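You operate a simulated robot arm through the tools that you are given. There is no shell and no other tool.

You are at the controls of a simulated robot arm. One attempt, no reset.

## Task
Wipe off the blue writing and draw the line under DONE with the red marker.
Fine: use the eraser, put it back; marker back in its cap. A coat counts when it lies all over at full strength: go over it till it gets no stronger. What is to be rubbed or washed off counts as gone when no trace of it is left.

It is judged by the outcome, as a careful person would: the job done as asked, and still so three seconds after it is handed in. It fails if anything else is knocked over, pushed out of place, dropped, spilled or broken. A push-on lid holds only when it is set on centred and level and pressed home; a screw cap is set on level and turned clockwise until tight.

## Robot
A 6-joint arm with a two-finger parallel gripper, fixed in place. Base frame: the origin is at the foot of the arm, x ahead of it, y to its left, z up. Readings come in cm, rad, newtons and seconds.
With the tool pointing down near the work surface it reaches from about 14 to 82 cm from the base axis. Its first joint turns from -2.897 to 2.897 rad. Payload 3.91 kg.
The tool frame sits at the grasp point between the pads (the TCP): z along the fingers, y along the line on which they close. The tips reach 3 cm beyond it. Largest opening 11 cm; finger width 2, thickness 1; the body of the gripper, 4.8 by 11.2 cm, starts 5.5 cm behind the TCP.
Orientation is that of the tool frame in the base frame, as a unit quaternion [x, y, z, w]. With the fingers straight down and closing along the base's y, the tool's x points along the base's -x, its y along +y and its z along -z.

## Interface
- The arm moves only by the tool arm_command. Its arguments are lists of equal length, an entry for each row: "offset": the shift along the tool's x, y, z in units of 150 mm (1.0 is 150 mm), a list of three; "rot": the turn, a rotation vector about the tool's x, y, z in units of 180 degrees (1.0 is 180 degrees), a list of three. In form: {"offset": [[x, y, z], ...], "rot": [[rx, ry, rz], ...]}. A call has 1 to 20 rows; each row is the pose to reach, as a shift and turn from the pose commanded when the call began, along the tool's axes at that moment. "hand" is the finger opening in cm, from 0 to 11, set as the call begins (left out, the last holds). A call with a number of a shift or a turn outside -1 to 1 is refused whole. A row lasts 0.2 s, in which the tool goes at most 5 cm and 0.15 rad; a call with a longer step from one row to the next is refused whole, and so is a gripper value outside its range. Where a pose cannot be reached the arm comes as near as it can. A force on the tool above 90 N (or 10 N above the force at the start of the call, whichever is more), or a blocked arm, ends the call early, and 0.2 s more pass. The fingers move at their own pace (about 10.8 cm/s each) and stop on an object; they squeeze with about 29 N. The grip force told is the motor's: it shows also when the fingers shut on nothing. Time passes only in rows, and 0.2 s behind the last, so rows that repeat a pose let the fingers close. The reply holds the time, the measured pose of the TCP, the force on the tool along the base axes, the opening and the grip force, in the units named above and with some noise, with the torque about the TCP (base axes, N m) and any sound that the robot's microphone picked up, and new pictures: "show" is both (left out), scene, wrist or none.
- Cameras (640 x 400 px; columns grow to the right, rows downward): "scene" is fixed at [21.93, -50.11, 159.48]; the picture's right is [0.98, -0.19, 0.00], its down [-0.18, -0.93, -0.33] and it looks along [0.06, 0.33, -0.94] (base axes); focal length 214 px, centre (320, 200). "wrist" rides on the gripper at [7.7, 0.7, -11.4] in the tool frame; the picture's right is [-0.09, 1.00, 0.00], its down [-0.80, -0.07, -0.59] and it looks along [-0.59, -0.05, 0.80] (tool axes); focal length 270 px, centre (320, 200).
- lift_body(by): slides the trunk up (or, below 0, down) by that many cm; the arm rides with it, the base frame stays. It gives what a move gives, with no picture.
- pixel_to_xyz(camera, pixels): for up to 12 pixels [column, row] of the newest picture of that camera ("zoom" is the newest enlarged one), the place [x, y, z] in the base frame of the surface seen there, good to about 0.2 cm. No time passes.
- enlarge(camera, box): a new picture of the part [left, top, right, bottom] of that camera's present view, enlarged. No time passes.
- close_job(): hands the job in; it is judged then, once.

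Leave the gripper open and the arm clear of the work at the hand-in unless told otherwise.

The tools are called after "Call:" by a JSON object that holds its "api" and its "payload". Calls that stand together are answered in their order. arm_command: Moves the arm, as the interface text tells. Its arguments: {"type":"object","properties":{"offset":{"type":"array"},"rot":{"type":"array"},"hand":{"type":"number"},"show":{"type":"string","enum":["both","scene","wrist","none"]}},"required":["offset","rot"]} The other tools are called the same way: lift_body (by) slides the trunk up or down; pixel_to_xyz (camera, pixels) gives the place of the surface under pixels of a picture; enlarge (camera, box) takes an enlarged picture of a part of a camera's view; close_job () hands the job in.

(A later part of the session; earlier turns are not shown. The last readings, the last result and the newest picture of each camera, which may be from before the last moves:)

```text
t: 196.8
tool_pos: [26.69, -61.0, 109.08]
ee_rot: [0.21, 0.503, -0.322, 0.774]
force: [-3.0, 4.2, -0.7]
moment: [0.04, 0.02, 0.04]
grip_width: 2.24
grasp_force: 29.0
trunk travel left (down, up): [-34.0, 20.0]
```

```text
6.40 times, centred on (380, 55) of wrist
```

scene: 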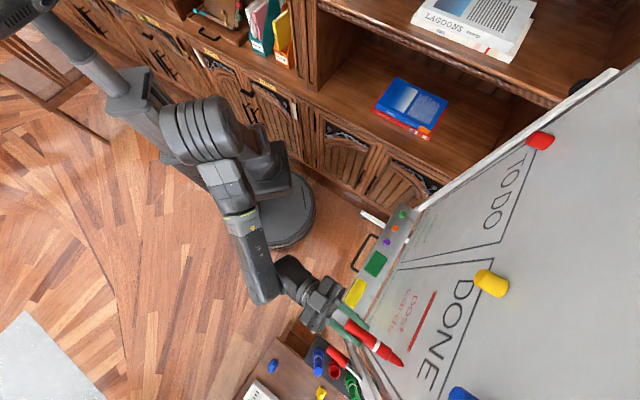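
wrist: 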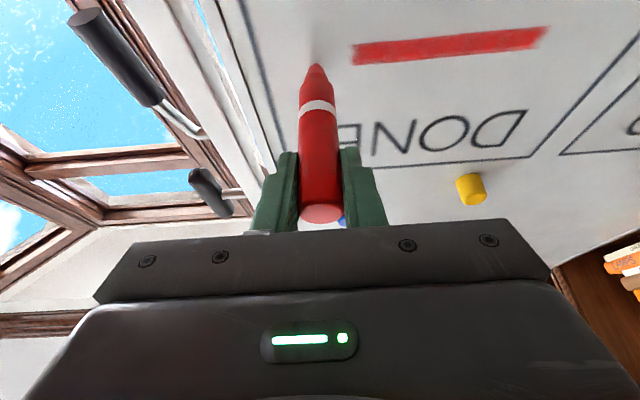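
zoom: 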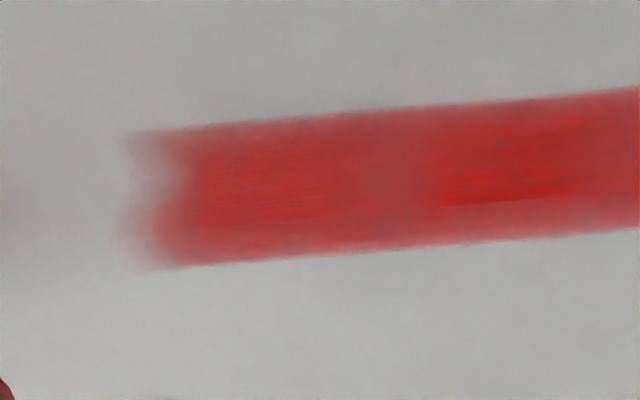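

The right end strengthened, but some patches along the line are still lighter, so more passes are needed. I'll run slow passes left and right with steady contact.

Call:
{"api": "arm_command", "payload": {"offset": [[0.0008, 0.1, 0.0018], [0.0008, 0.15, 0.0018], [0.0008, 0.2, 0.0018], [0.0008, 0.25, 0.0018], [0.0008, 0.3, 0.0018], [0.0008, 0.35, 0.0018], [0.0008, 0.4, 0.0018], [0.0008, 0.45, 0.0018], [0.0008, 0.5, 0.0018], [0.0008, 0.55, 0.0018], [0.0008, 0.6, 0.0018], [0.0008, 0.65, 0.0018], [0.0008, 0.7, 0.0018], [0.0008, 0.75, 0.0018], [0.0008, 0.8, 0.0018], [0.0008, 0.85, 0.0018], [0.0008, 0.9, 0.0018], [0.0008, 0.95, 0.0018], [0.0008, 1.0, 0.0018]], "rot": [[0, 0, 0], [0, 0, 0], [0, 0, 0], [0, 0, 0], [0, 0, 0], [0, 0, 0], [0, 0, 0], [0, 0, 0], [0, 0, 0], [0, 0, 0], [0, 0, 0], [0, 0, 0], [0, 0, 0], [0, 0, 0], [0, 0, 0], [0, 0, 0], [0, 0, 0], [0, 0, 0], [0, 0, 0]], "show": "none"}}

Call:
{"api": "arm_command", "payload": {"offset": [[0, 0.07, 0], [0, 0.14, 0], [-0.0183, 0.17, 0.0081], [-0.0183, 0.12, 0.0081], [-0.0183, 0.07, 0.0081], [-0.0183, 0.02, 0.0081], [-0.0183, 0.07, 0.0081], [-0.0183, 0.12, 0.0081], [-0.0366, 0.16, 0.0163], [-0.0366, 0.1, 0.0163], [-0.0366, 0.04, 0.0163], [-0.0183, 0.04, 0.0081], [0.012, 0.08, -0.0054], [0.012, 0.14, -0.0054], [0.012, 0.08, -0.0054], [0.012, 0.02, -0.0054], [0.0, -0.04, 0.0], [0.0, -0.09, 0.0], [0.0, -0.14, 0.0]], "rot": [[0, 0, 0], [0, 0, 0], [0, 0, 0], [0, 0, 0], [0, 0, 0], [0, 0, 0], [0, 0, 0], [0, 0, 0], [0, 0, 0], [0, 0, 0], [0, 0, 0], [0, 0, 0], [0, 0, 0], [0, 0, 0], [0, 0, 0], [0, 0, 0], [0, 0, 0], [0, 0, 0], [0, 0, 0]]}}

Call:
{"api": "enlarge", "payload": {"camera": "wrist", "box": [100, 20, 400, 110]}}

Call:
{"api": "enlarge", "payload": {"camera": "scene", "box": [405, 275, 465, 355]}}

```text
t: 200.8
tool_pos: [37.35, -50.44, 109.09]
ee_rot: [0.21, 0.503, -0.322, 0.774]
force: [-6.3, 4.5, -1.3]
moment: [0.06, 0.01, -0.19]
grip_width: 2.23
grasp_force: 28.5
trunk travel left (down, up): [-34.0, 20.0]
```

```text
t: 204.8
tool_pos: [35.91, -51.9, 109.33]
ee_rot: [0.209, 0.504, -0.321, 0.774]
force: [-3.4, 5.0, 0.0]
moment: [-0.06, 0.0, 0.17]
grip_width: 2.25
grasp_force: 28.6
trunk travel left (down, up): [-34.0, 20.0]
```

scene: 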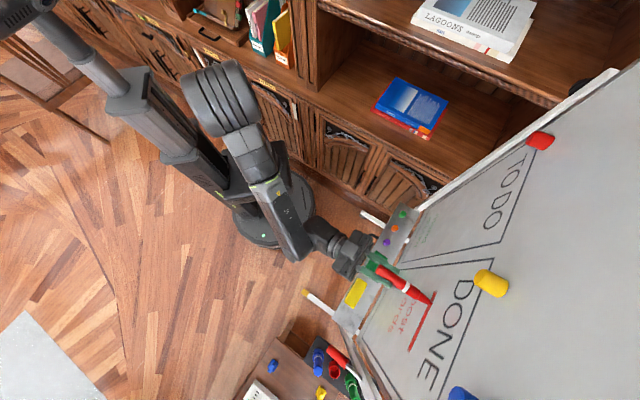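
wrist: 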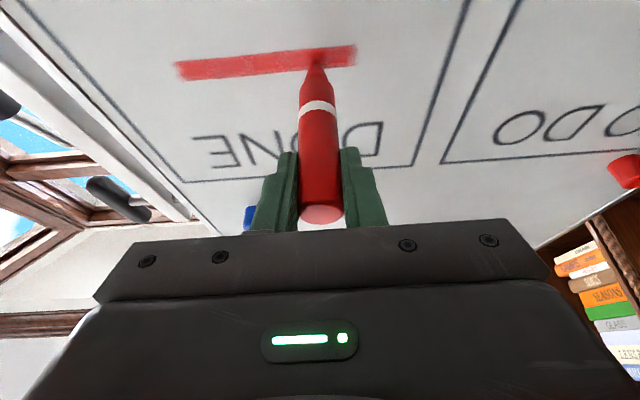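

```text
2.13 times, centred on (250, 65) of wrist
```

zoom: 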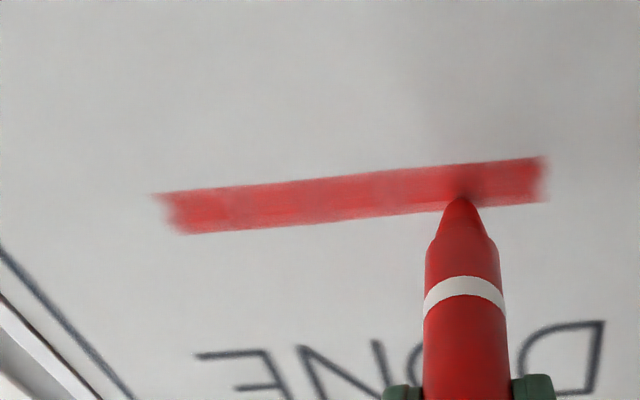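

```text
5.00 times, centred on (435, 315) of scene
```

zoom: 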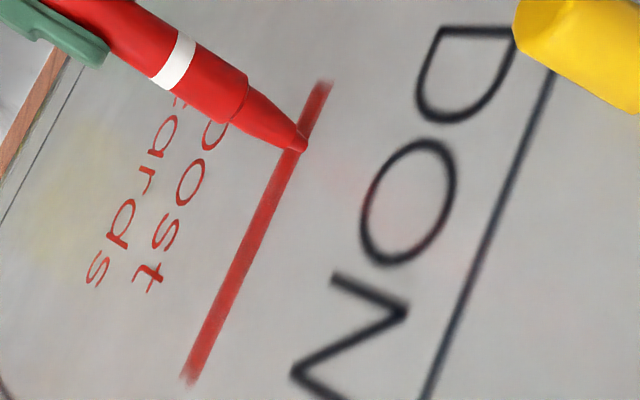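

Strong now, including the left end. I'll run further slow passes with a small up-and-down zigzag to even it out, right then left.

Call:
{"api": "arm_command", "payload": {"offset": [[-0.0183, -0.04, 0.0085], [0.0183, -0.08, -0.007], [-0.0183, -0.13, 0.009], [0.0183, -0.18, -0.007], [-0.0183, -0.23, 0.009], [0.0183, -0.28, -0.007], [-0.0183, -0.33, 0.0095], [0.0183, -0.38, -0.0065], [-0.0183, -0.43, 0.0095], [0.0183, -0.48, -0.0065], [-0.0183, -0.53, 0.01], [0.0183, -0.58, -0.006], [-0.0183, -0.63, 0.01], [0.0183, -0.68, -0.006], [-0.0183, -0.73, 0.0105], [0.0183, -0.78, -0.0055], [-0.0183, -0.82, 0.0105], [0, -0.84, 0.002]], "rot": [[0, 0, 0], [0, 0, 0], [0, 0, 0], [0, 0, 0], [0, 0, 0], [0, 0, 0], [0, 0, 0], [0, 0, 0], [0, 0, 0], [0, 0, 0], [0, 0, 0], [0, 0, 0], [0, 0, 0], [0, 0, 0], [0, 0, 0], [0, 0, 0], [0, 0, 0], [0, 0, 0]], "show": "none"}}

Call:
{"api": "arm_command", "payload": {"offset": [[0.001, 0.06, 0.002], [0.001, 0.12, 0.002], [0.001, 0.18, 0.002], [0.001, 0.24, 0.002], [0.001, 0.3, 0.002], [0.001, 0.36, 0.002], [0.001, 0.42, 0.002], [0.001, 0.48, 0.002], [0.001, 0.54, 0.002], [0.001, 0.6, 0.002], [0.001, 0.66, 0.002], [0.001, 0.72, 0.002], [0.001, 0.78, 0.002], [0.001, 0.84, 0.002], [0.001, 0.9, 0.002], [0.001, 0.96, 0.002], [0.001, 1.0, 0.002]], "rot": [[0, 0, 0], [0, 0, 0], [0, 0, 0], [0, 0, 0], [0, 0, 0], [0, 0, 0], [0, 0, 0], [0, 0, 0], [0, 0, 0], [0, 0, 0], [0, 0, 0], [0, 0, 0], [0, 0, 0], [0, 0, 0], [0, 0, 0], [0, 0, 0], [0, 0, 0]], "show": "none"}}

Call:
{"api": "arm_command", "payload": {"offset": [[0, 0.05, 0], [0, 0.1, 0], [0, 0.16, 0], [0, 0.22, 0], [0, 0.28, 0], [0, 0.28, -0.05], [0, 0.28, -0.1], [0, 0.28, -0.1]], "rot": [[0, 0, 0], [0, 0, 0], [0, 0, 0], [0, 0, 0], [0, 0, 0], [0, 0, 0], [0, 0, 0], [0, 0, 0]]}}

Call:
{"api": "enlarge", "payload": {"camera": "wrist", "box": [60, 20, 360, 110]}}

Call:
{"api": "enlarge", "payload": {"camera": "scene", "box": [405, 275, 465, 355]}}

```text
t: 208.6
tool_pos: [27.01, -60.94, 109.27]
ee_rot: [0.209, 0.504, -0.321, 0.774]
force: [-3.6, 3.0, 0.4]
moment: [-0.04, -0.06, 0.02]
grip_width: 2.22
grasp_force: 29.2
trunk travel left (down, up): [-34.0, 20.0]
```

```text
t: 212.2
tool_pos: [37.67, -50.19, 109.3]
ee_rot: [0.21, 0.504, -0.321, 0.774]
force: [-7.2, 4.0, -1.4]
moment: [-0.02, 0.02, -0.22]
grip_width: 2.24
grasp_force: 29.3
trunk travel left (down, up): [-34.0, 20.0]
```

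```text
t: 214.0
tool_pos: [39.73, -46.26, 108.58]
ee_rot: [0.209, 0.503, -0.322, 0.774]
force: [-0.1, -0.7, -0.3]
moment: [0.01, 0.03, 0.03]
grip_width: 2.24
grasp_force: 29.4
trunk travel left (down, up): [-34.0, 20.0]
```

scene: 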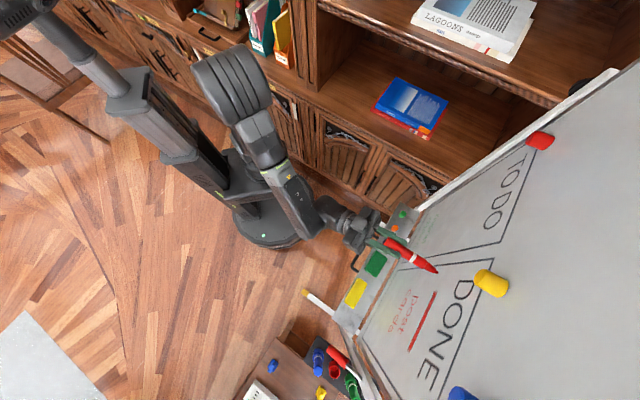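
wrist: 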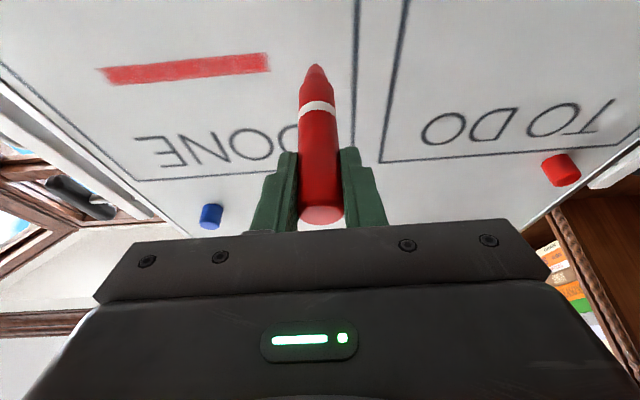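

```text
2.13 times, centred on (210, 65) of wrist
```

zoom: 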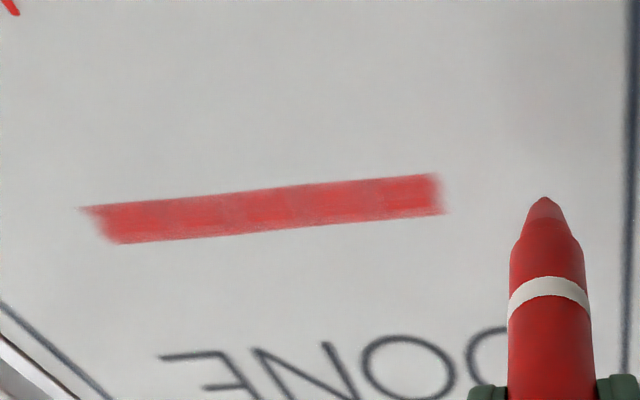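

```text
5.00 times, centred on (435, 315) of scene
```

zoom: 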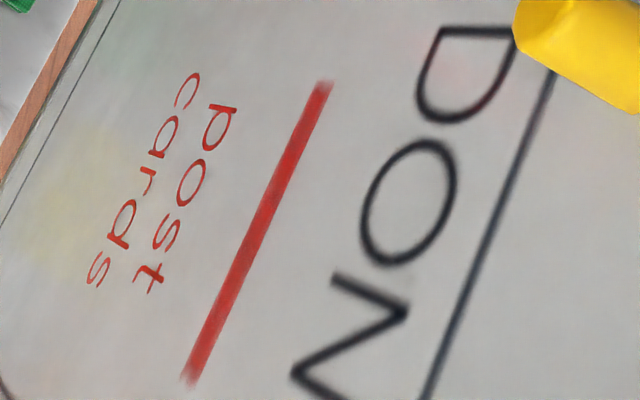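

The line looks even now. I'll zoom right in to judge uniformity.

Call:
{"api": "enlarge", "payload": {"camera": "wrist", "box": [90, 40, 190, 100]}}

Call:
{"api": "enlarge", "payload": {"camera": "wrist", "box": [180, 40, 280, 100]}}

Call:
{"api": "pixel_to_xyz", "payload": {"camera": "wrist", "pixels": [[267, 55], [269, 70], [98, 70], [112, 83], [185, 60], [185, 78], [400, 60], [250, 30], [300, 130], [200, 120]]}}

```text
6.40 times, centred on (140, 70) of wrist
```

zoom: 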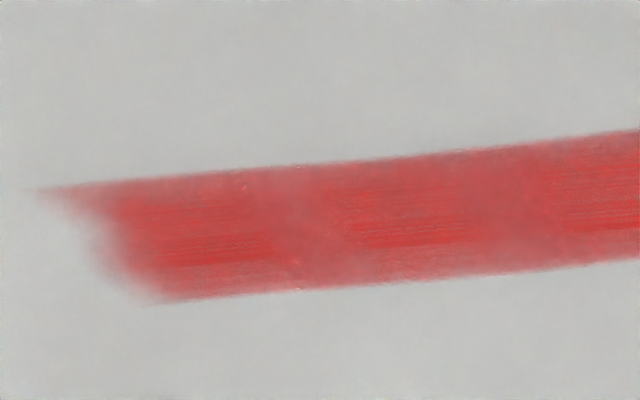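

```text
6.40 times, centred on (230, 70) of wrist
```

zoom: 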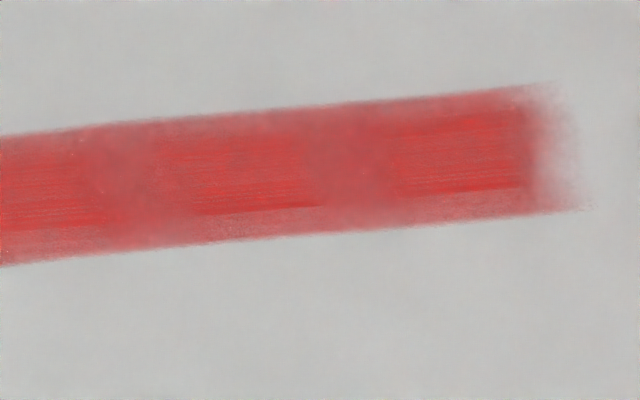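

```text
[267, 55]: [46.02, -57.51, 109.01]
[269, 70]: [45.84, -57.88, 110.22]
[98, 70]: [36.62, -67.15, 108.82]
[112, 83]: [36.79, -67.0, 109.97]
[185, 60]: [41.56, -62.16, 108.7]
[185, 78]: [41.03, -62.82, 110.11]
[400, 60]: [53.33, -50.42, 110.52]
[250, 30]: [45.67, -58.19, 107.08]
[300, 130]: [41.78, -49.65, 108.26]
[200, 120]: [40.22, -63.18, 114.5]
```

The line spans s=8.1–21.5, made of five evenly toned parts. I'll do two more full slow passes and compare, to be sure it gets no stronger.

Call:
{"api": "arm_command", "payload": {"offset": [[0, -0.05, 0.05], [0.0005, -0.1, 0.101], [0.001, -0.16, 0.102], [0.001, -0.22, 0.102], [0.001, -0.28, 0.102], [0.001, -0.34, 0.102], [0.001, -0.4, 0.102], [0.001, -0.46, 0.102], [0.001, -0.52, 0.102], [0.001, -0.58, 0.102], [0.001, -0.64, 0.102], [0.001, -0.7, 0.103], [0.001, -0.76, 0.103], [0.001, -0.82, 0.104], [0.001, -0.88, 0.104], [0.001, -0.94, 0.105], [0.001, -1.0, 0.105]], "rot": [[0, 0, 0], [0, 0, 0], [0, 0, 0], [0, 0, 0], [0, 0, 0], [0, 0, 0], [0, 0, 0], [0, 0, 0], [0, 0, 0], [0, 0, 0], [0, 0, 0], [0, 0, 0], [0, 0, 0], [0, 0, 0], [0, 0, 0], [0, 0, 0], [0, 0, 0]], "show": "none"}}

Call:
{"api": "arm_command", "payload": {"offset": [[0.0005, -0.06, 0.001], [0.0005, -0.12, 0.001], [0.0005, -0.18, 0.001], [0.0005, -0.24, 0.001], [-0.0178, -0.2, 0.009], [-0.0178, -0.14, 0.009], [-0.0178, -0.08, 0.009], [-0.0178, -0.02, 0.009], [-0.0178, 0.04, 0.009], [-0.0178, 0.1, 0.009], [-0.0178, 0.16, 0.009], [-0.0178, 0.22, 0.009], [-0.0178, 0.28, 0.009], [-0.0178, 0.34, 0.009], [-0.0178, 0.4, 0.009], [-0.0178, 0.46, 0.009], [-0.0178, 0.52, 0.009], [-0.0178, 0.58, 0.009], [-0.0178, 0.64, 0.009], [-0.0178, 0.7, 0.009]], "rot": [[0, 0, 0], [0, 0, 0], [0, 0, 0], [0, 0, 0], [0, 0, 0], [0, 0, 0], [0, 0, 0], [0, 0, 0], [0, 0, 0], [0, 0, 0], [0, 0, 0], [0, 0, 0], [0, 0, 0], [0, 0, 0], [0, 0, 0], [0, 0, 0], [0, 0, 0], [0, 0, 0], [0, 0, 0], [0, 0, 0]], "show": "none"}}

Call:
{"api": "arm_command", "payload": {"offset": [[0, 0.06, 0], [0, 0.12, 0], [0, 0.18, 0], [0, 0.24, 0], [0, 0.3, 0], [0, 0.3, -0.05], [0, 0.3, -0.1], [0, 0.3, -0.1]], "rot": [[0, 0, 0], [0, 0, 0], [0, 0, 0], [0, 0, 0], [0, 0, 0], [0, 0, 0], [0, 0, 0], [0, 0, 0]]}}

Call:
{"api": "enlarge", "payload": {"camera": "wrist", "box": [90, 40, 190, 100]}}

Call:
{"api": "enlarge", "payload": {"camera": "wrist", "box": [180, 40, 280, 100]}}

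Call:
{"api": "enlarge", "payload": {"camera": "scene", "box": [405, 275, 465, 355]}}

```text
t: 217.6
tool_pos: [29.96, -57.9, 109.21]
ee_rot: [0.209, 0.503, -0.321, 0.774]
force: [-4.5, 5.6, -0.5]
moment: [0.01, 0.02, 0.11]
grip_width: 2.25
grasp_force: 28.9
trunk travel left (down, up): [-34.0, 20.0]
```

```text
t: 221.8
tool_pos: [37.47, -50.53, 109.6]
ee_rot: [0.21, 0.504, -0.321, 0.774]
force: [-8.3, 4.9, -1.2]
moment: [0.01, -0.03, -0.28]
grip_width: 2.25
grasp_force: 28.9
trunk travel left (down, up): [-34.0, 20.0]
```

```text
t: 223.6
tool_pos: [39.81, -46.51, 108.73]
ee_rot: [0.21, 0.504, -0.321, 0.774]
force: [-0.3, 0.8, -1.0]
moment: [-0.02, -0.01, 0.01]
grip_width: 2.22
grasp_force: 28.6
trunk travel left (down, up): [-34.0, 20.0]
```

scene: 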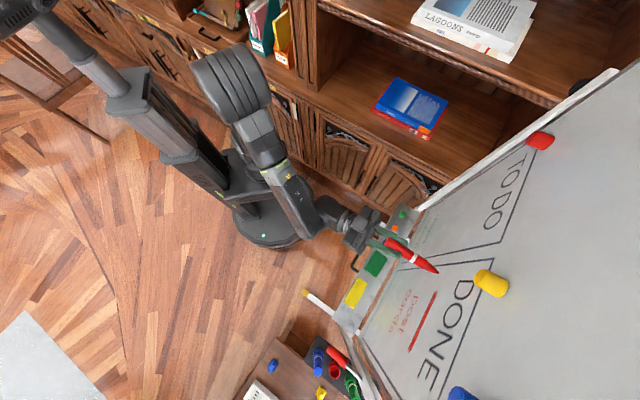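
wrist: 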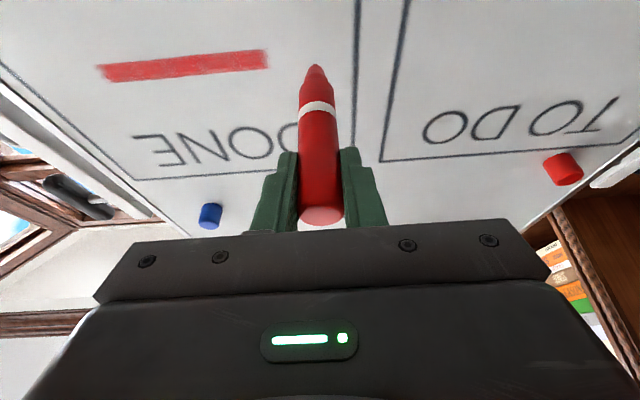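

```text
6.40 times, centred on (140, 70) of wrist
```

zoom: 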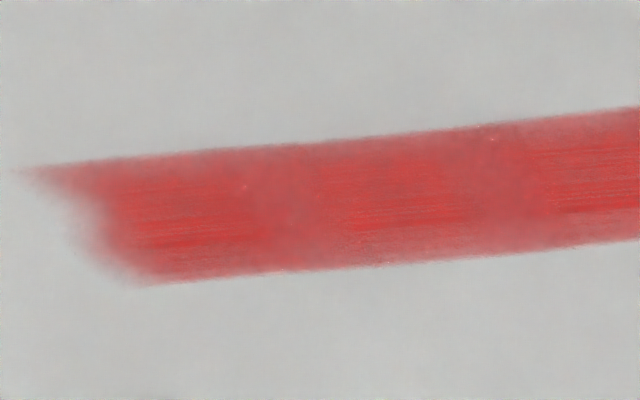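

```text
6.40 times, centred on (230, 70) of wrist
```

zoom: 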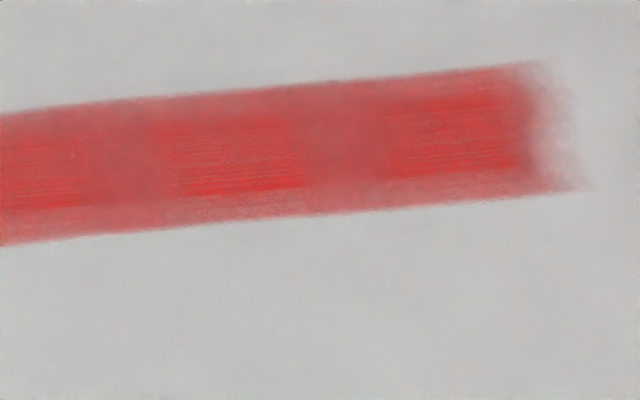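

```text
5.00 times, centred on (435, 315) of scene
```

zoom: 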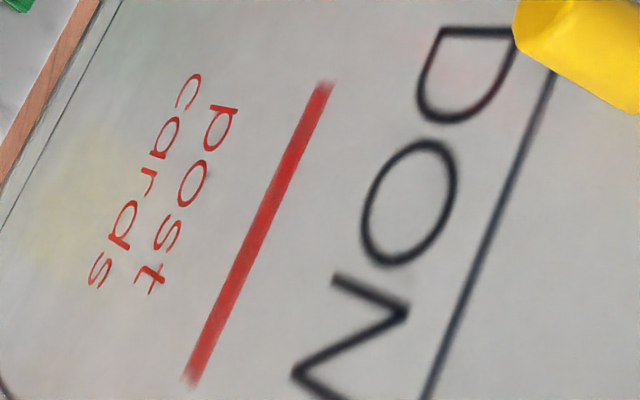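

Unchanged from before, so the middle is saturated. For good measure I'll make one last pass along the upper edge (z≈110) and one along the lower edge (z≈108.9).

Call:
{"api": "arm_command", "payload": {"offset": [[-0.0183, -0.05, 0.058], [-0.0173, -0.1, 0.1095], [-0.0173, -0.16, 0.1103], [-0.0173, -0.22, 0.1103], [-0.0173, -0.28, 0.1103], [-0.0173, -0.34, 0.1103], [-0.0173, -0.4, 0.1103], [-0.0173, -0.46, 0.1103], [-0.0173, -0.52, 0.1103], [-0.0173, -0.58, 0.1103], [-0.0173, -0.64, 0.1103], [-0.0173, -0.7, 0.1108], [-0.0173, -0.76, 0.1108], [-0.0173, -0.82, 0.1113], [-0.0173, -0.88, 0.1113], [-0.0173, -0.94, 0.1118], [-0.0173, -1.0, 0.1118]], "rot": [[0, 0, 0], [0, 0, 0], [0, 0, 0], [0, 0, 0], [0, 0, 0], [0, 0, 0], [0, 0, 0], [0, 0, 0], [0, 0, 0], [0, 0, 0], [0, 0, 0], [0, 0, 0], [0, 0, 0], [0, 0, 0], [0, 0, 0], [0, 0, 0], [0, 0, 0]], "show": "none"}}

Call:
{"api": "arm_command", "payload": {"offset": [[0.0005, -0.06, 0.001], [0.0005, -0.12, 0.001], [0.0005, -0.18, 0.001], [0.036, -0.2, -0.015], [0.073, -0.2, -0.031], [0.073, -0.14, -0.031], [0.073, -0.08, -0.031], [0.073, -0.02, -0.031], [0.073, 0.04, -0.031], [0.073, 0.1, -0.031], [0.073, 0.16, -0.031], [0.073, 0.22, -0.031], [0.073, 0.28, -0.031], [0.073, 0.34, -0.031], [0.073, 0.4, -0.031], [0.073, 0.46, -0.031], [0.073, 0.52, -0.031], [0.073, 0.58, -0.031], [0.073, 0.64, -0.031], [0.073, 0.7, -0.031]], "rot": [[0, 0, 0], [0, 0, 0], [0, 0, 0], [0, 0, 0], [0, 0, 0], [0, 0, 0], [0, 0, 0], [0, 0, 0], [0, 0, 0], [0, 0, 0], [0, 0, 0], [0, 0, 0], [0, 0, 0], [0, 0, 0], [0, 0, 0], [0, 0, 0], [0, 0, 0], [0, 0, 0], [0, 0, 0], [0, 0, 0]], "show": "none"}}

Call:
{"api": "arm_command", "payload": {"offset": [[0, 0.06, 0], [0, 0.12, 0], [0, 0.18, 0], [0, 0.24, 0], [0, 0.3, 0], [0, 0.3, -0.07], [0, 0.3, -0.15], [0, 0.3, -0.2], [0, 0.3, -0.2]], "rot": [[0, 0, 0], [0, 0, 0], [0, 0, 0], [0, 0, 0], [0, 0, 0], [0, 0, 0], [0, 0, 0], [0, 0, 0], [0, 0, 0]]}}

Call:
{"api": "enlarge", "payload": {"camera": "wrist", "box": [90, 30, 290, 130]}}

Call:
{"api": "pixel_to_xyz", "payload": {"camera": "scene", "pixels": [[450, 230], [460, 340], [400, 300], [500, 210], [600, 250], [430, 215], [470, 200], [560, 300], [520, 180], [600, 120], [440, 380], [380, 350]]}}

```text
t: 227.2
tool_pos: [30.0, -58.0, 109.78]
ee_rot: [0.208, 0.504, -0.321, 0.774]
force: [-5.4, 8.2, -0.5]
moment: [-0.04, 0.04, 0.25]
grip_width: 2.24
grasp_force: 29.3
trunk travel left (down, up): [-34.0, 20.0]
```

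```text
t: 231.4
tool_pos: [37.4, -50.67, 108.71]
ee_rot: [0.21, 0.503, -0.321, 0.774]
force: [-5.1, 3.5, -1.6]
moment: [0.01, 0.0, -0.13]
grip_width: 2.26
grasp_force: 28.9
trunk travel left (down, up): [-34.0, 20.0]
```

```text
t: 233.4
tool_pos: [38.89, -45.55, 107.43]
ee_rot: [0.209, 0.503, -0.322, 0.774]
force: [-0.5, 0.5, -0.5]
moment: [-0.02, 0.02, 0.04]
grip_width: 2.22
grasp_force: 28.5
trunk travel left (down, up): [-34.0, 20.0]
```

scene: 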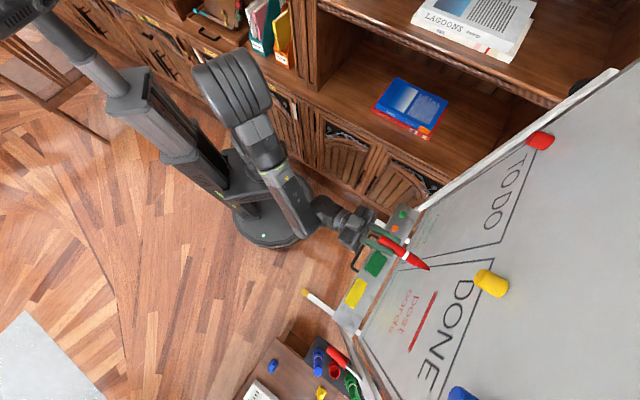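
wrist: 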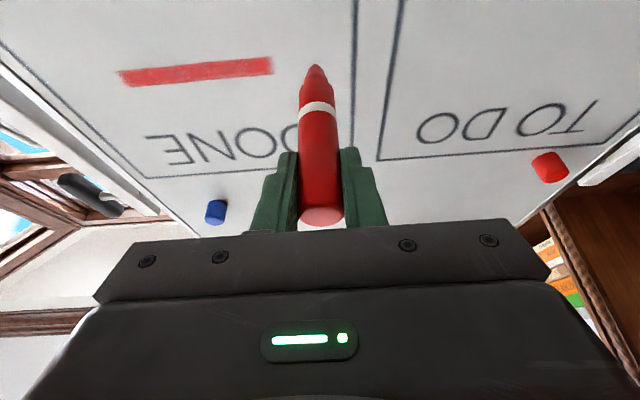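

```text
3.20 times, centred on (190, 80) of wrist
```

zoom: 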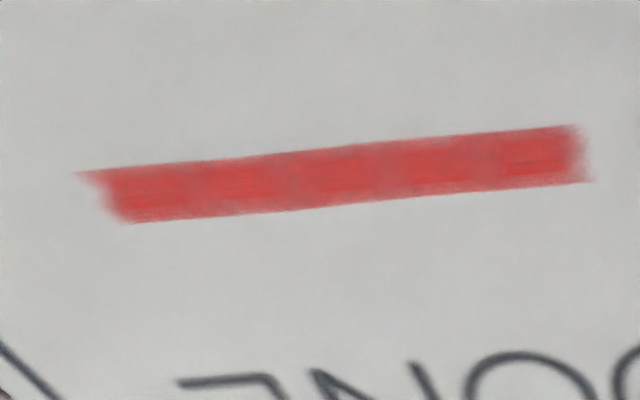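

```text
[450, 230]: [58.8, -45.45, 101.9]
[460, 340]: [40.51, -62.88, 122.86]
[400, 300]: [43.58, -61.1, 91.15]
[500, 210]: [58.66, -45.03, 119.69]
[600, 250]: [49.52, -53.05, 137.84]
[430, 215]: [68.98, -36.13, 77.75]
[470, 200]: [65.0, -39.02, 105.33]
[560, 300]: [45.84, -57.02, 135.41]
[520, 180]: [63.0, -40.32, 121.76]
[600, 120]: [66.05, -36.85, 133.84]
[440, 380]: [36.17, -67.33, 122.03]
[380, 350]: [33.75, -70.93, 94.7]
```

The line is done and even. But the board has swivelled further back: its bottom is now ~1.4 cm back at z≈78 and its top slightly forward, pivoting near z≈128. I'll straighten it after capping the marker. First I'll measure how the marker now sits in the grip.

Call:
{"api": "pixel_to_xyz", "payload": {"camera": "wrist", "pixels": [[317, 115], [317, 125], [318, 135], [318, 145], [318, 155], [319, 165], [319, 175], [320, 185], [320, 195], [321, 215]]}}

Call:
{"api": "enlarge", "payload": {"camera": "wrist", "box": [240, 50, 400, 240]}}

```text
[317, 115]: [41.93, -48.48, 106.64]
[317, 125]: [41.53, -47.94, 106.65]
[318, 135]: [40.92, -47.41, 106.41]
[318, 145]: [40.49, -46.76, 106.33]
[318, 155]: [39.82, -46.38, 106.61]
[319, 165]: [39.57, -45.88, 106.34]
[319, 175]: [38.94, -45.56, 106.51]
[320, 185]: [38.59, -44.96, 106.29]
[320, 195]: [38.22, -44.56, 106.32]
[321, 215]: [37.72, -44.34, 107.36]
```

```text
2.11 times, centred on (320, 145) of wrist
```

zoom: 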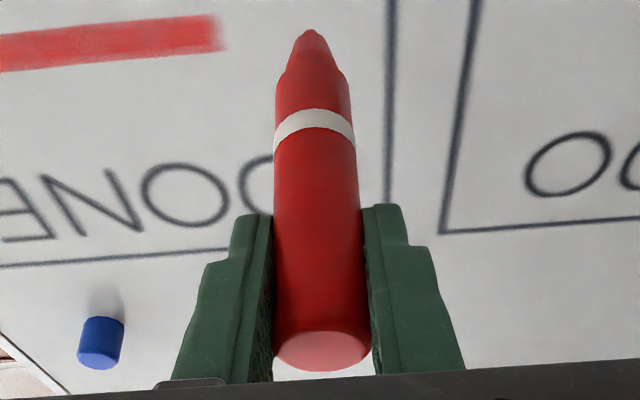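

The marker sits in the grip just as when I first pulled it: nib and band are within about 1 px in the wrist view, so it's 20° to the tool. I can return it along the same path. First I'll back off and level the hand to the earlier ready pose.

Call:
{"api": "arm_command", "payload": {"offset": [[-0.035, -0.03, -0.06], [-0.07, -0.1, -0.06], [-0.105, -0.17, -0.06], [-0.14, -0.24, -0.055], [-0.175, -0.32, -0.05], [-0.21, -0.4, -0.045], [-0.244, -0.48, -0.04], [-0.279, -0.55, -0.036], [-0.314, -0.62, -0.033], [-0.349, -0.69, -0.03], [-0.349, -0.69, -0.03]], "rot": [[0, 0.0, 0], [0, 0.0148, 0], [0, 0.0296, 0], [0, 0.0444, 0], [0, 0.0593, 0], [0, 0.0741, 0], [0, 0.0889, 0], [0, 0.1037, 0], [0, 0.1185, 0], [0, 0.1333, 0], [0, 0.1333, 0]], "show": "scene"}}

```text
t: 235.8
tool_pos: [29.65, -51.0, 112.07]
ee_rot: [0.271, 0.653, -0.271, 0.653]
force: [-0.1, -0.1, -0.4]
moment: [-0.03, -0.01, 0.02]
grip_width: 2.24
grasp_force: 29.2
trunk travel left (down, up): [-34.0, 20.0]
```

scene: 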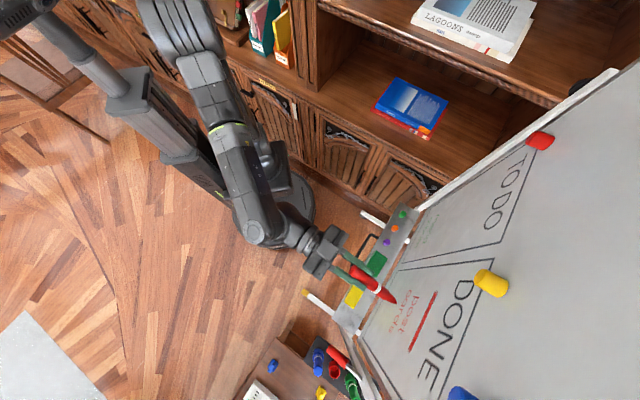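

Now I'll reverse the two tilt stages: first down to tilt 55°, then to 20°.

Call:
{"api": "arm_command", "payload": {"offset": [[0.0725, -0.028, 0], [0.145, -0.055, 0], [0.2175, -0.083, 0], [0.29, -0.111, 0], [0.3625, -0.139, 0.003], [0.435, -0.166, 0.003], [0.5075, -0.194, 0.004], [0.58, -0.222, 0.004], [0.6525, -0.249, 0.005], [0.725, -0.277, 0.005], [0.725, -0.277, 0.005]], "rot": [[0, 0.0194, 0], [0, 0.0389, 0], [0, 0.0583, 0], [0, 0.0778, 0], [0, 0.0972, 0], [0, 0.1167, 0], [0, 0.1361, 0], [0, 0.1555, 0], [0, 0.175, 0], [0, 0.1944, 0], [0, 0.1944, 0]], "show": "none"}}

Call:
{"api": "arm_command", "payload": {"offset": [[0.092, -0.033, 0.031], [0.184, -0.066, 0.063], [0.276, -0.099, 0.094], [0.368, -0.132, 0.126], [0.46, -0.165, 0.157], [0.551, -0.199, 0.189], [0.643, -0.232, 0.22], [0.735, -0.265, 0.252], [0.827, -0.298, 0.283], [0.919, -0.331, 0.315], [0.919, -0.331, 0.315]], "rot": [[0, 0.0194, 0], [0, 0.0389, 0], [0, 0.0583, 0], [0, 0.0778, 0], [0, 0.0972, 0], [0, 0.1167, 0], [0, 0.1361, 0], [0, 0.1555, 0], [0, 0.175, 0], [0, 0.1944, 0], [0, 0.1944, 0]], "show": "both"}}

```text
t: 238.2
tool_pos: [26.84, -54.1, 101.14]
ee_rot: [0.341, 0.819, -0.177, 0.426]
force: [-0.4, 0.3, -0.6]
moment: [-0.01, 0.02, 0.0]
grip_width: 2.23
grasp_force: 29.5
trunk travel left (down, up): [-34.0, 20.0]
```

```text
t: 240.6
tool_pos: [20.44, -54.52, 87.13]
ee_rot: [0.378, 0.91, -0.067, 0.159]
force: [-0.1, -1.0, 0.5]
moment: [0.0, -0.01, -0.01]
grip_width: 2.21
grasp_force: 28.9
trunk travel left (down, up): [-34.0, 20.0]
```

scene: 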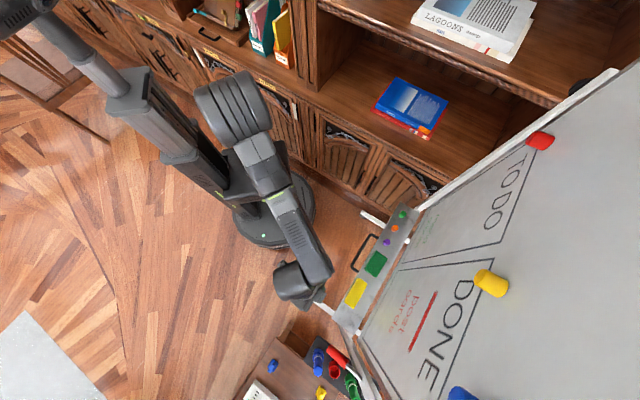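
wrist: 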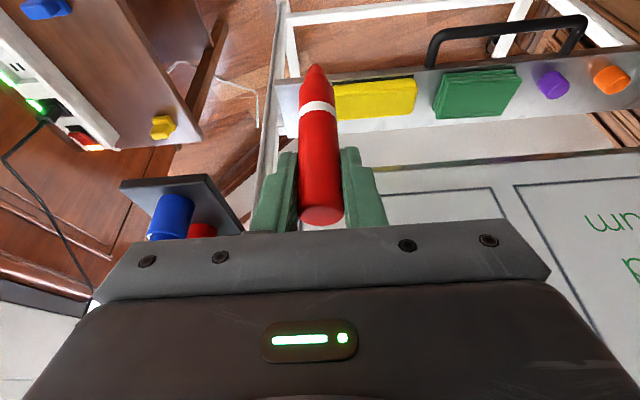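

I'll zoom in on the marker in the grip now and compare its features with before.

Call:
{"api": "enlarge", "payload": {"camera": "wrist", "box": [240, 40, 400, 240]}}

Call:
{"api": "pixel_to_xyz", "payload": {"camera": "wrist", "pixels": [[315, 70], [316, 80], [317, 95], [317, 108], [317, 115], [318, 125], [318, 135], [318, 145], [319, 155], [319, 165], [319, 180], [320, 195]]}}

```text
2.00 times, centred on (320, 140) of wrist
```

zoom: 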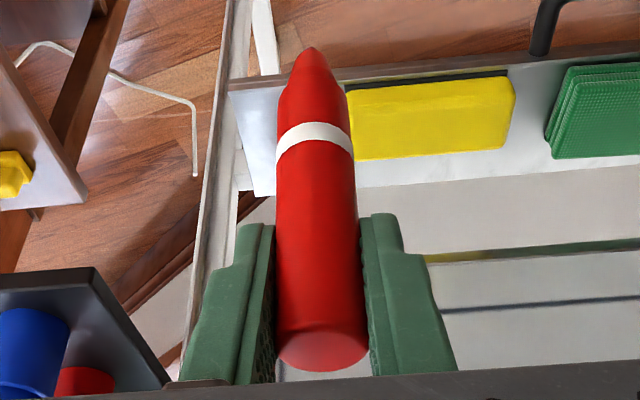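

```text
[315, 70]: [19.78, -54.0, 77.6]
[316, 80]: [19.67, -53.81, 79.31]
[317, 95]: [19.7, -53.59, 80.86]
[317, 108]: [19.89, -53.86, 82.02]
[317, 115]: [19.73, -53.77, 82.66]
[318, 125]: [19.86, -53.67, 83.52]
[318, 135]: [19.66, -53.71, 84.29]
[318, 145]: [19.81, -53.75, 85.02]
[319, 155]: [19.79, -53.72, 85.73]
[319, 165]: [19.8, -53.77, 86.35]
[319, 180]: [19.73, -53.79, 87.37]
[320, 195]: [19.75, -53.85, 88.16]
```

The marker is vertical to within 1° at this pose and its axis passes within 0.1 cm of the TCP, the same as when pulled. I'll raise the trunk 20 cm, then go right 15 cm to the spot beside the rack.

Call:
{"api": "lift_body", "payload": {"by": 20}}

Call:
{"api": "arm_command", "payload": {"offset": [[0, -0.1, 0], [0, -0.2, 0], [0, -0.3, 0], [0, -0.4, 0], [0, -0.5, 0], [0, -0.6, 0], [0, -0.7, 0], [0, -0.8, 0], [0, -0.9, 0], [0, -1.0, 0], [0, -1.0, 0]], "rot": [[0, 0, 0], [0, 0, 0], [0, 0, 0], [0, 0, 0], [0, 0, 0], [0, 0, 0], [0, 0, 0], [0, 0, 0], [0, 0, 0], [0, 0, 0], [0, 0, 0]]}}

```text
t: 242.8
tool_pos: [20.36, -54.64, 107.13]
ee_rot: [0.378, 0.909, -0.066, 0.16]
force: [-0.7, 0.5, -0.3]
moment: [0.01, 0.01, -0.03]
grip_width: 2.24
grasp_force: 29.8
trunk travel left (down, up): [-54.0, 0.0]
```

```text
t: 245.2
tool_pos: [9.78, -65.35, 107.13]
ee_rot: [0.377, 0.91, -0.066, 0.16]
force: [0.6, 0.5, 1.1]
moment: [-0.01, -0.01, -0.04]
grip_width: 2.24
grasp_force: 28.9
trunk travel left (down, up): [-54.0, 0.0]
```

scene: 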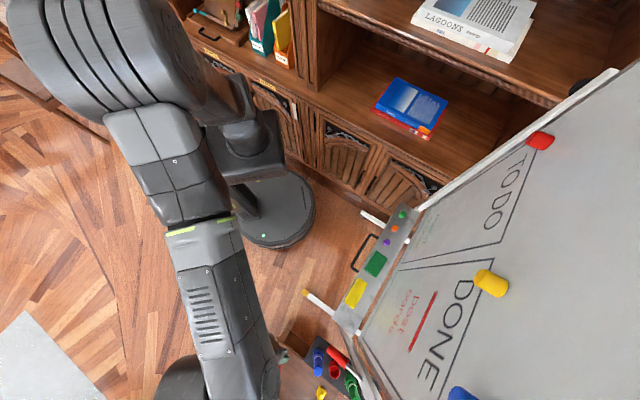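
wrist: 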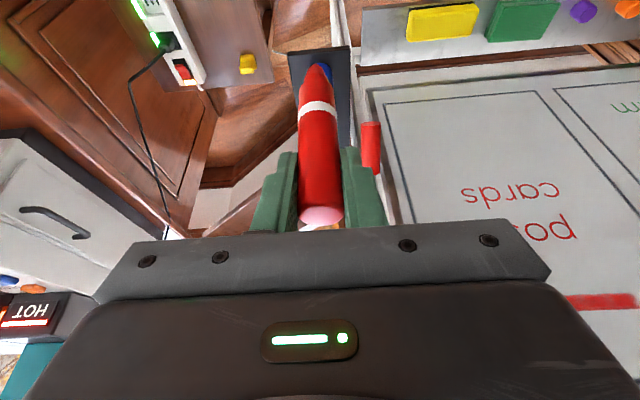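

Same waypoint as before. The marker looks slightly further back in the grip than on the way out, so I'll measure its top end and nib relative to the TCP now.

Call:
{"api": "enlarge", "payload": {"camera": "wrist", "box": [260, 40, 380, 240]}}

Call:
{"api": "pixel_to_xyz", "payload": {"camera": "wrist", "pixels": [[321, 216], [321, 210], [321, 222], [310, 215], [333, 215], [316, 66], [316, 68], [316, 72], [317, 108], [318, 125], [319, 160], [320, 195]]}}

```text
2.00 times, centred on (320, 140) of wrist
```

zoom: 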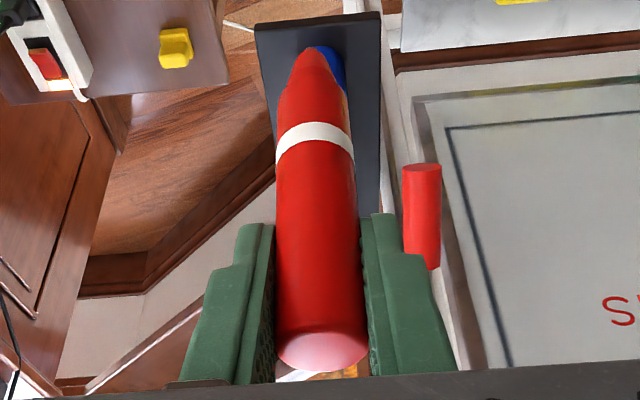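

```text
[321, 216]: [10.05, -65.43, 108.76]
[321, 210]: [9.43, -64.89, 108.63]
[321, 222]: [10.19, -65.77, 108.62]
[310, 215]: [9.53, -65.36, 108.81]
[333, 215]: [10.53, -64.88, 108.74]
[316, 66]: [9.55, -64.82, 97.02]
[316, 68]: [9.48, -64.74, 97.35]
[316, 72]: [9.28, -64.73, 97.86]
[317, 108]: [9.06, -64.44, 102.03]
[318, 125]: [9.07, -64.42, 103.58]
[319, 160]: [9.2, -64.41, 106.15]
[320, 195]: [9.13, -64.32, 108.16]
```

The marker's top is 1.57 cm above the TCP, so it will be home when the TCP is at z≈91.1. Now I'll go over the open cap: 16 cm toward the rack at z≈107, clearing the blue marker.

Call:
{"api": "arm_command", "payload": {"offset": [[-0.08, 0, 0.029], [-0.16, 0, 0.058], [-0.24, 0, 0.087], [-0.32, 0, 0.116], [-0.4, 0, 0.146], [-0.48, 0, 0.175], [-0.56, 0, 0.204], [-0.64, 0, 0.233], [-0.72, 0, 0.262], [-0.8, 0, 0.291], [-0.88, 0, 0.32], [-0.95, 0, 0.346], [-0.998, 0, 0.363], [-0.998, 0, 0.363]], "rot": [[0, 0, 0], [0, 0, 0], [0, 0, 0], [0, 0, 0], [0, 0, 0], [0, 0, 0], [0, 0, 0], [0, 0, 0], [0, 0, 0], [0, 0, 0], [0, 0, 0], [0, 0, 0], [0, 0, 0], [0, 0, 0]]}}

Call:
{"api": "enlarge", "payload": {"camera": "wrist", "box": [260, 0, 380, 120]}}

```text
t: 248.2
tool_pos: [21.03, -76.52, 107.09]
ee_rot: [0.378, 0.91, -0.066, 0.159]
force: [-1.0, -1.0, 0.0]
moment: [0.0, -0.01, -0.02]
grip_width: 2.23
grasp_force: 29.1
trunk travel left (down, up): [-54.0, 0.0]
```

scene: 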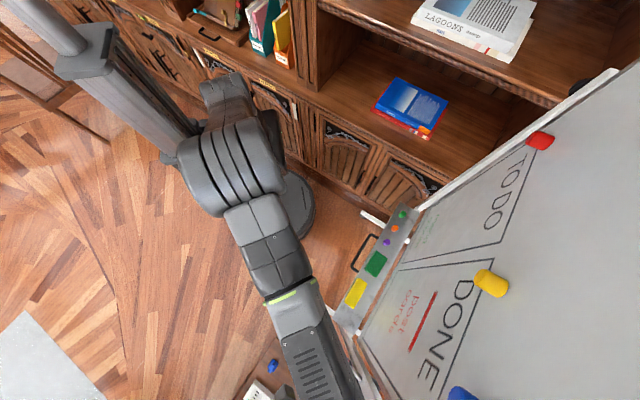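
wrist: 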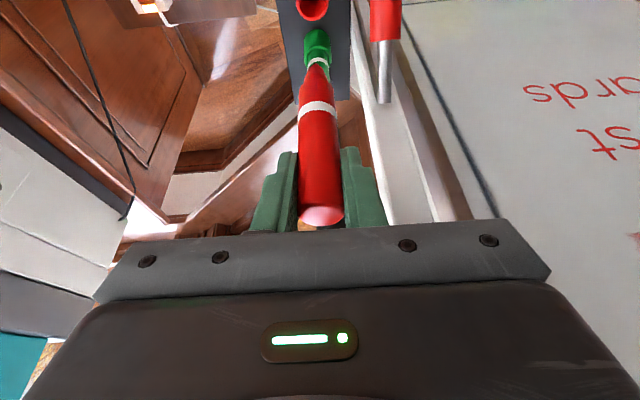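

```text
3.33 times, centred on (320, 60) of wrist
```

zoom: 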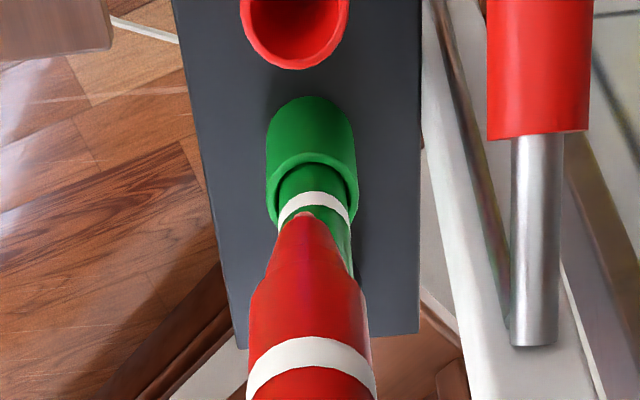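

I'm over the cap. I'll lower the trunk 8 cm so the nib is about 5 cm above the cap's rim, and check the alignment.

Call:
{"api": "lift_body", "payload": {"by": -8}}

Call:
{"api": "arm_command", "payload": {"offset": [[0, 0, 0]], "rot": [[0, 0, 0]]}}

Call:
{"api": "enlarge", "payload": {"camera": "wrist", "box": [260, 0, 380, 120]}}

```text
t: 249.3
tool_pos: [21.05, -76.46, 99.02]
ee_rot: [0.378, 0.91, -0.066, 0.16]
force: [0.2, -0.5, -1.2]
moment: [0.0, -0.01, -0.01]
grip_width: 2.25
grasp_force: 29.3
trunk travel left (down, up): [-46.0, 8.0]
```

```text
t: 249.8
tool_pos: [21.07, -76.47, 99.04]
ee_rot: [0.376, 0.91, -0.066, 0.16]
force: [-0.1, 0.3, -0.8]
moment: [0.02, 0.01, 0.02]
grip_width: 2.24
grasp_force: 28.9
trunk travel left (down, up): [-46.0, 8.0]
```

scene: 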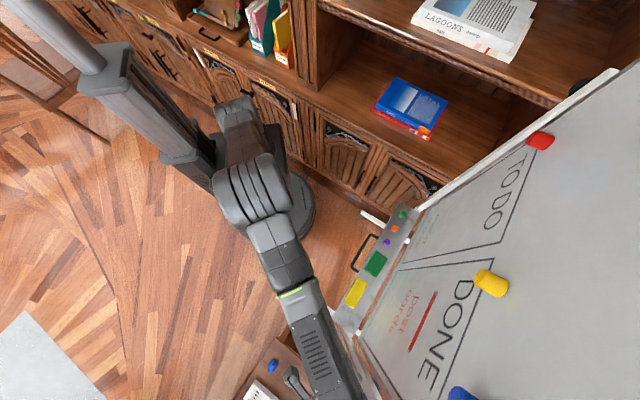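
wrist: 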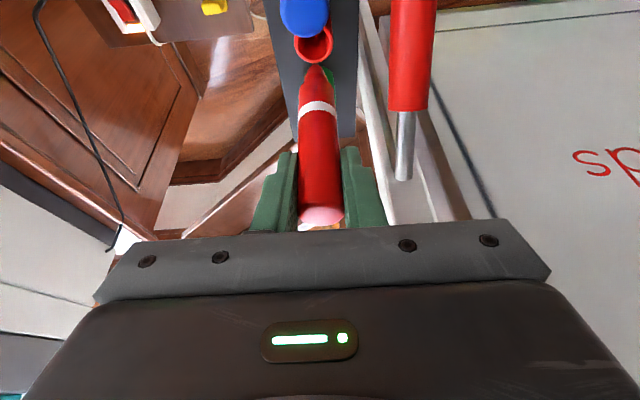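

```text
3.33 times, centred on (320, 60) of wrist
```

zoom: 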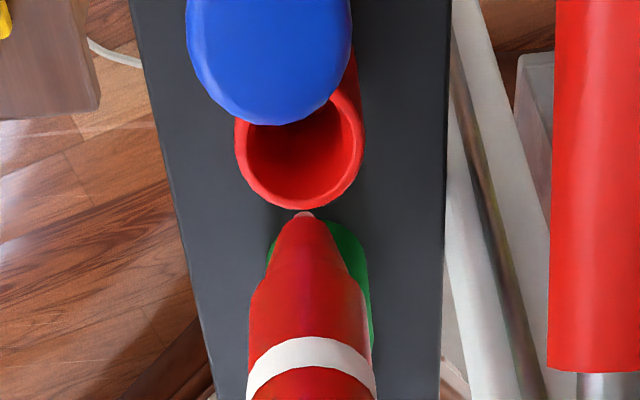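

The nib and the cap line up well sideways: rim centre (300,150), nib (303,212). I'll read positions of the rim, the nib and the marker body for the front-back alignment and level.

Call:
{"api": "pixel_to_xyz", "payload": {"camera": "zoom", "pixels": [[239, 150], [361, 150], [300, 203], [262, 195], [340, 193], [303, 214], [303, 218], [303, 230], [308, 290], [312, 340], [313, 380]]}}

Call:
{"api": "pixel_to_xyz", "payload": {"camera": "wrist", "pixels": [[317, 118], [318, 130], [318, 140], [318, 150], [319, 160], [319, 170], [319, 180], [320, 190], [320, 198], [321, 215]]}}

```text
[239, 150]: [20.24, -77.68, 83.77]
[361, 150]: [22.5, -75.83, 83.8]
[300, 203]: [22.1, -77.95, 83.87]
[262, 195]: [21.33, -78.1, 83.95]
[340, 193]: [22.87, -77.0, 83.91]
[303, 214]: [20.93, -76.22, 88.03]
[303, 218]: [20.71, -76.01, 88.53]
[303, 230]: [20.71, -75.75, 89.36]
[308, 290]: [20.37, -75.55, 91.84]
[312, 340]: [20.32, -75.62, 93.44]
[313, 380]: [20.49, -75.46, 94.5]
```

```text
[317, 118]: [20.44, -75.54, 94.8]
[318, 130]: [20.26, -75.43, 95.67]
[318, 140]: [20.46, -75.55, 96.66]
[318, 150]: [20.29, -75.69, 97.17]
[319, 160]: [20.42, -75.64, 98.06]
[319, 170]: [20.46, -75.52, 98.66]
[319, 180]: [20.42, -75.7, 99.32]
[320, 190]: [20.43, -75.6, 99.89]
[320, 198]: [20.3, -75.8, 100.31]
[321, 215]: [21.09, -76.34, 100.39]
```

The nib should shift about 0.25 cm toward the board to match both the cap centre and my recorded grasp pose. I'll make that correction, then lower 5 cm so the nib just enters the cap.

Call:
{"api": "arm_command", "payload": {"offset": [[-0.0157, 0, 0.0057], [-0.0157, 0, 0.0057]], "rot": [[0, 0, 0], [0, 0, 0]], "show": "none"}}

Call:
{"api": "lift_body", "payload": {"by": -4}}

Call:
{"api": "arm_command", "payload": {"offset": [[0, 0, 0]], "rot": [[0, 0, 0]]}}

Call:
{"api": "enlarge", "payload": {"camera": "wrist", "box": [260, 0, 380, 120]}}

```text
t: 250.3
tool_pos: [21.22, -76.66, 98.95]
ee_rot: [0.378, 0.91, -0.066, 0.159]
force: [0.0, -0.4, 0.3]
moment: [0.0, 0.01, 0.0]
grip_width: 2.24
grasp_force: 29.0
trunk travel left (down, up): [-46.0, 8.0]
```

```text
t: 251.2
tool_pos: [21.17, -76.65, 95.1]
ee_rot: [0.377, 0.91, -0.066, 0.16]
force: [-0.7, -0.3, -0.7]
moment: [0.0, 0.01, -0.03]
grip_width: 2.23
grasp_force: 29.0
trunk travel left (down, up): [-42.0, 12.0]
```

```text
t: 251.6
tool_pos: [21.35, -76.74, 95.0]
ee_rot: [0.377, 0.91, -0.066, 0.159]
force: [0.8, -1.0, 0.0]
moment: [0.01, -0.02, 0.0]
grip_width: 2.25
grasp_force: 29.2
trunk travel left (down, up): [-42.0, 12.0]
```

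scene: 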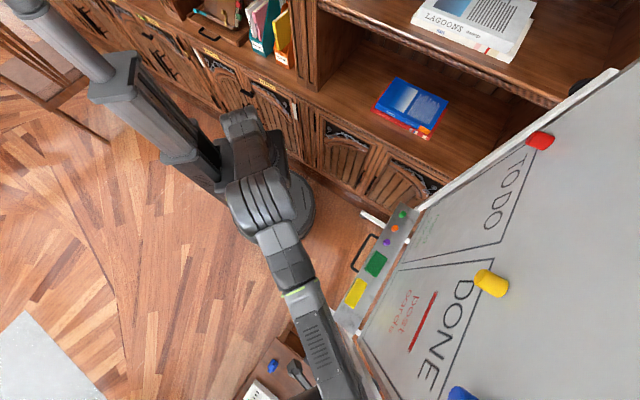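
wrist: 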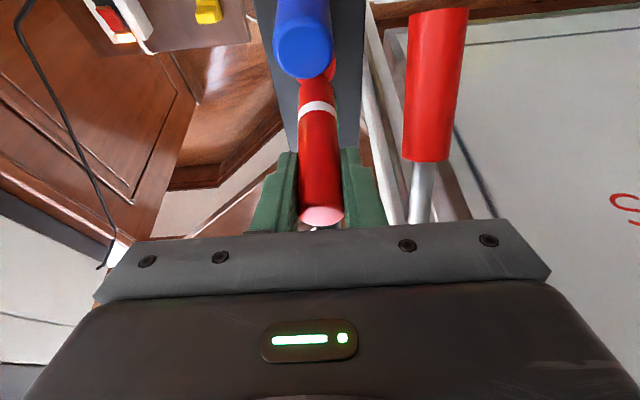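

```text
3.33 times, centred on (320, 60) of wrist
```

zoom: 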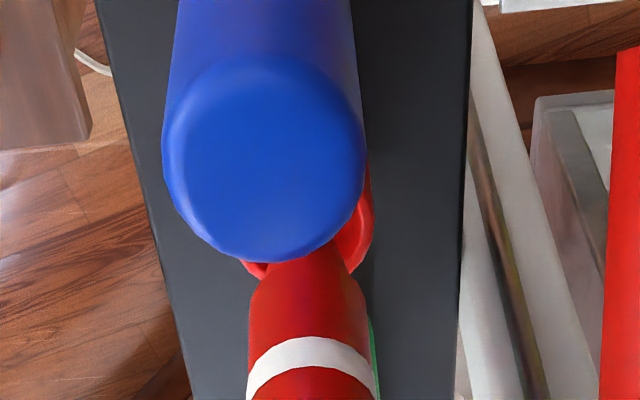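

The nib is at the rim, centred in it sideways with no force. I'll lower it slowly 2.5 cm with the arm and read the force.

Call:
{"api": "arm_command", "payload": {"offset": [[0.0114, 0, 0.0313], [0.0228, 0, 0.0627], [0.0342, 0, 0.094], [0.0456, 0, 0.1253], [0.057, 0, 0.1567], [0.057, 0, 0.1567]], "rot": [[0, 0, 0], [0, 0, 0], [0, 0, 0], [0, 0, 0], [0, 0, 0], [0, 0, 0]]}}

Call:
{"api": "enlarge", "payload": {"camera": "wrist", "box": [260, 0, 380, 120]}}

```text
t: 253.0
tool_pos: [21.18, -76.8, 92.5]
ee_rot: [0.377, 0.91, -0.066, 0.16]
force: [-0.4, -0.1, 0.3]
moment: [-0.01, 0.02, -0.03]
grip_width: 2.21
grasp_force: 28.8
trunk travel left (down, up): [-42.0, 12.0]
```

scene: 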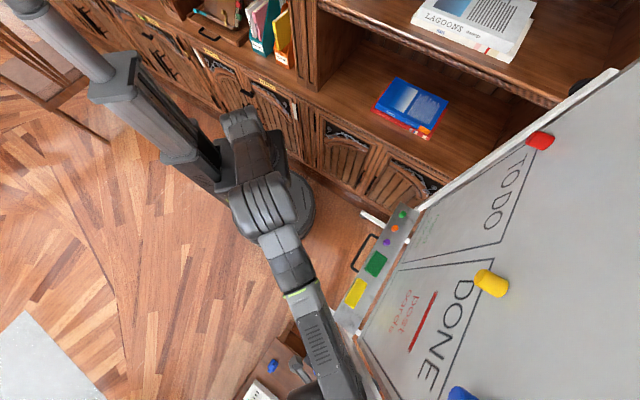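
wrist: 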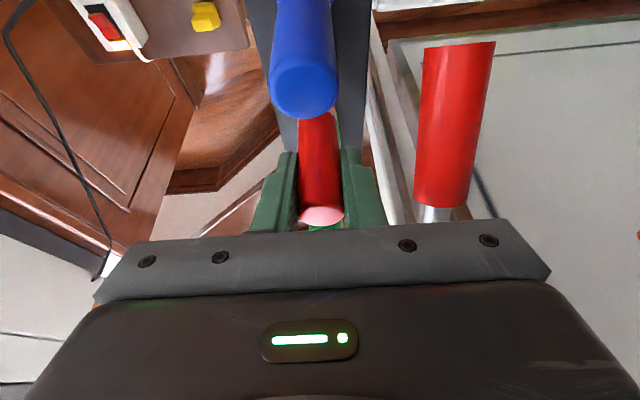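

```text
3.33 times, centred on (320, 60) of wrist
```

zoom: 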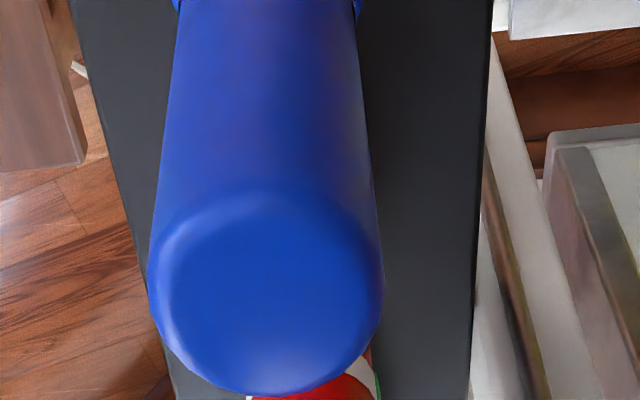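

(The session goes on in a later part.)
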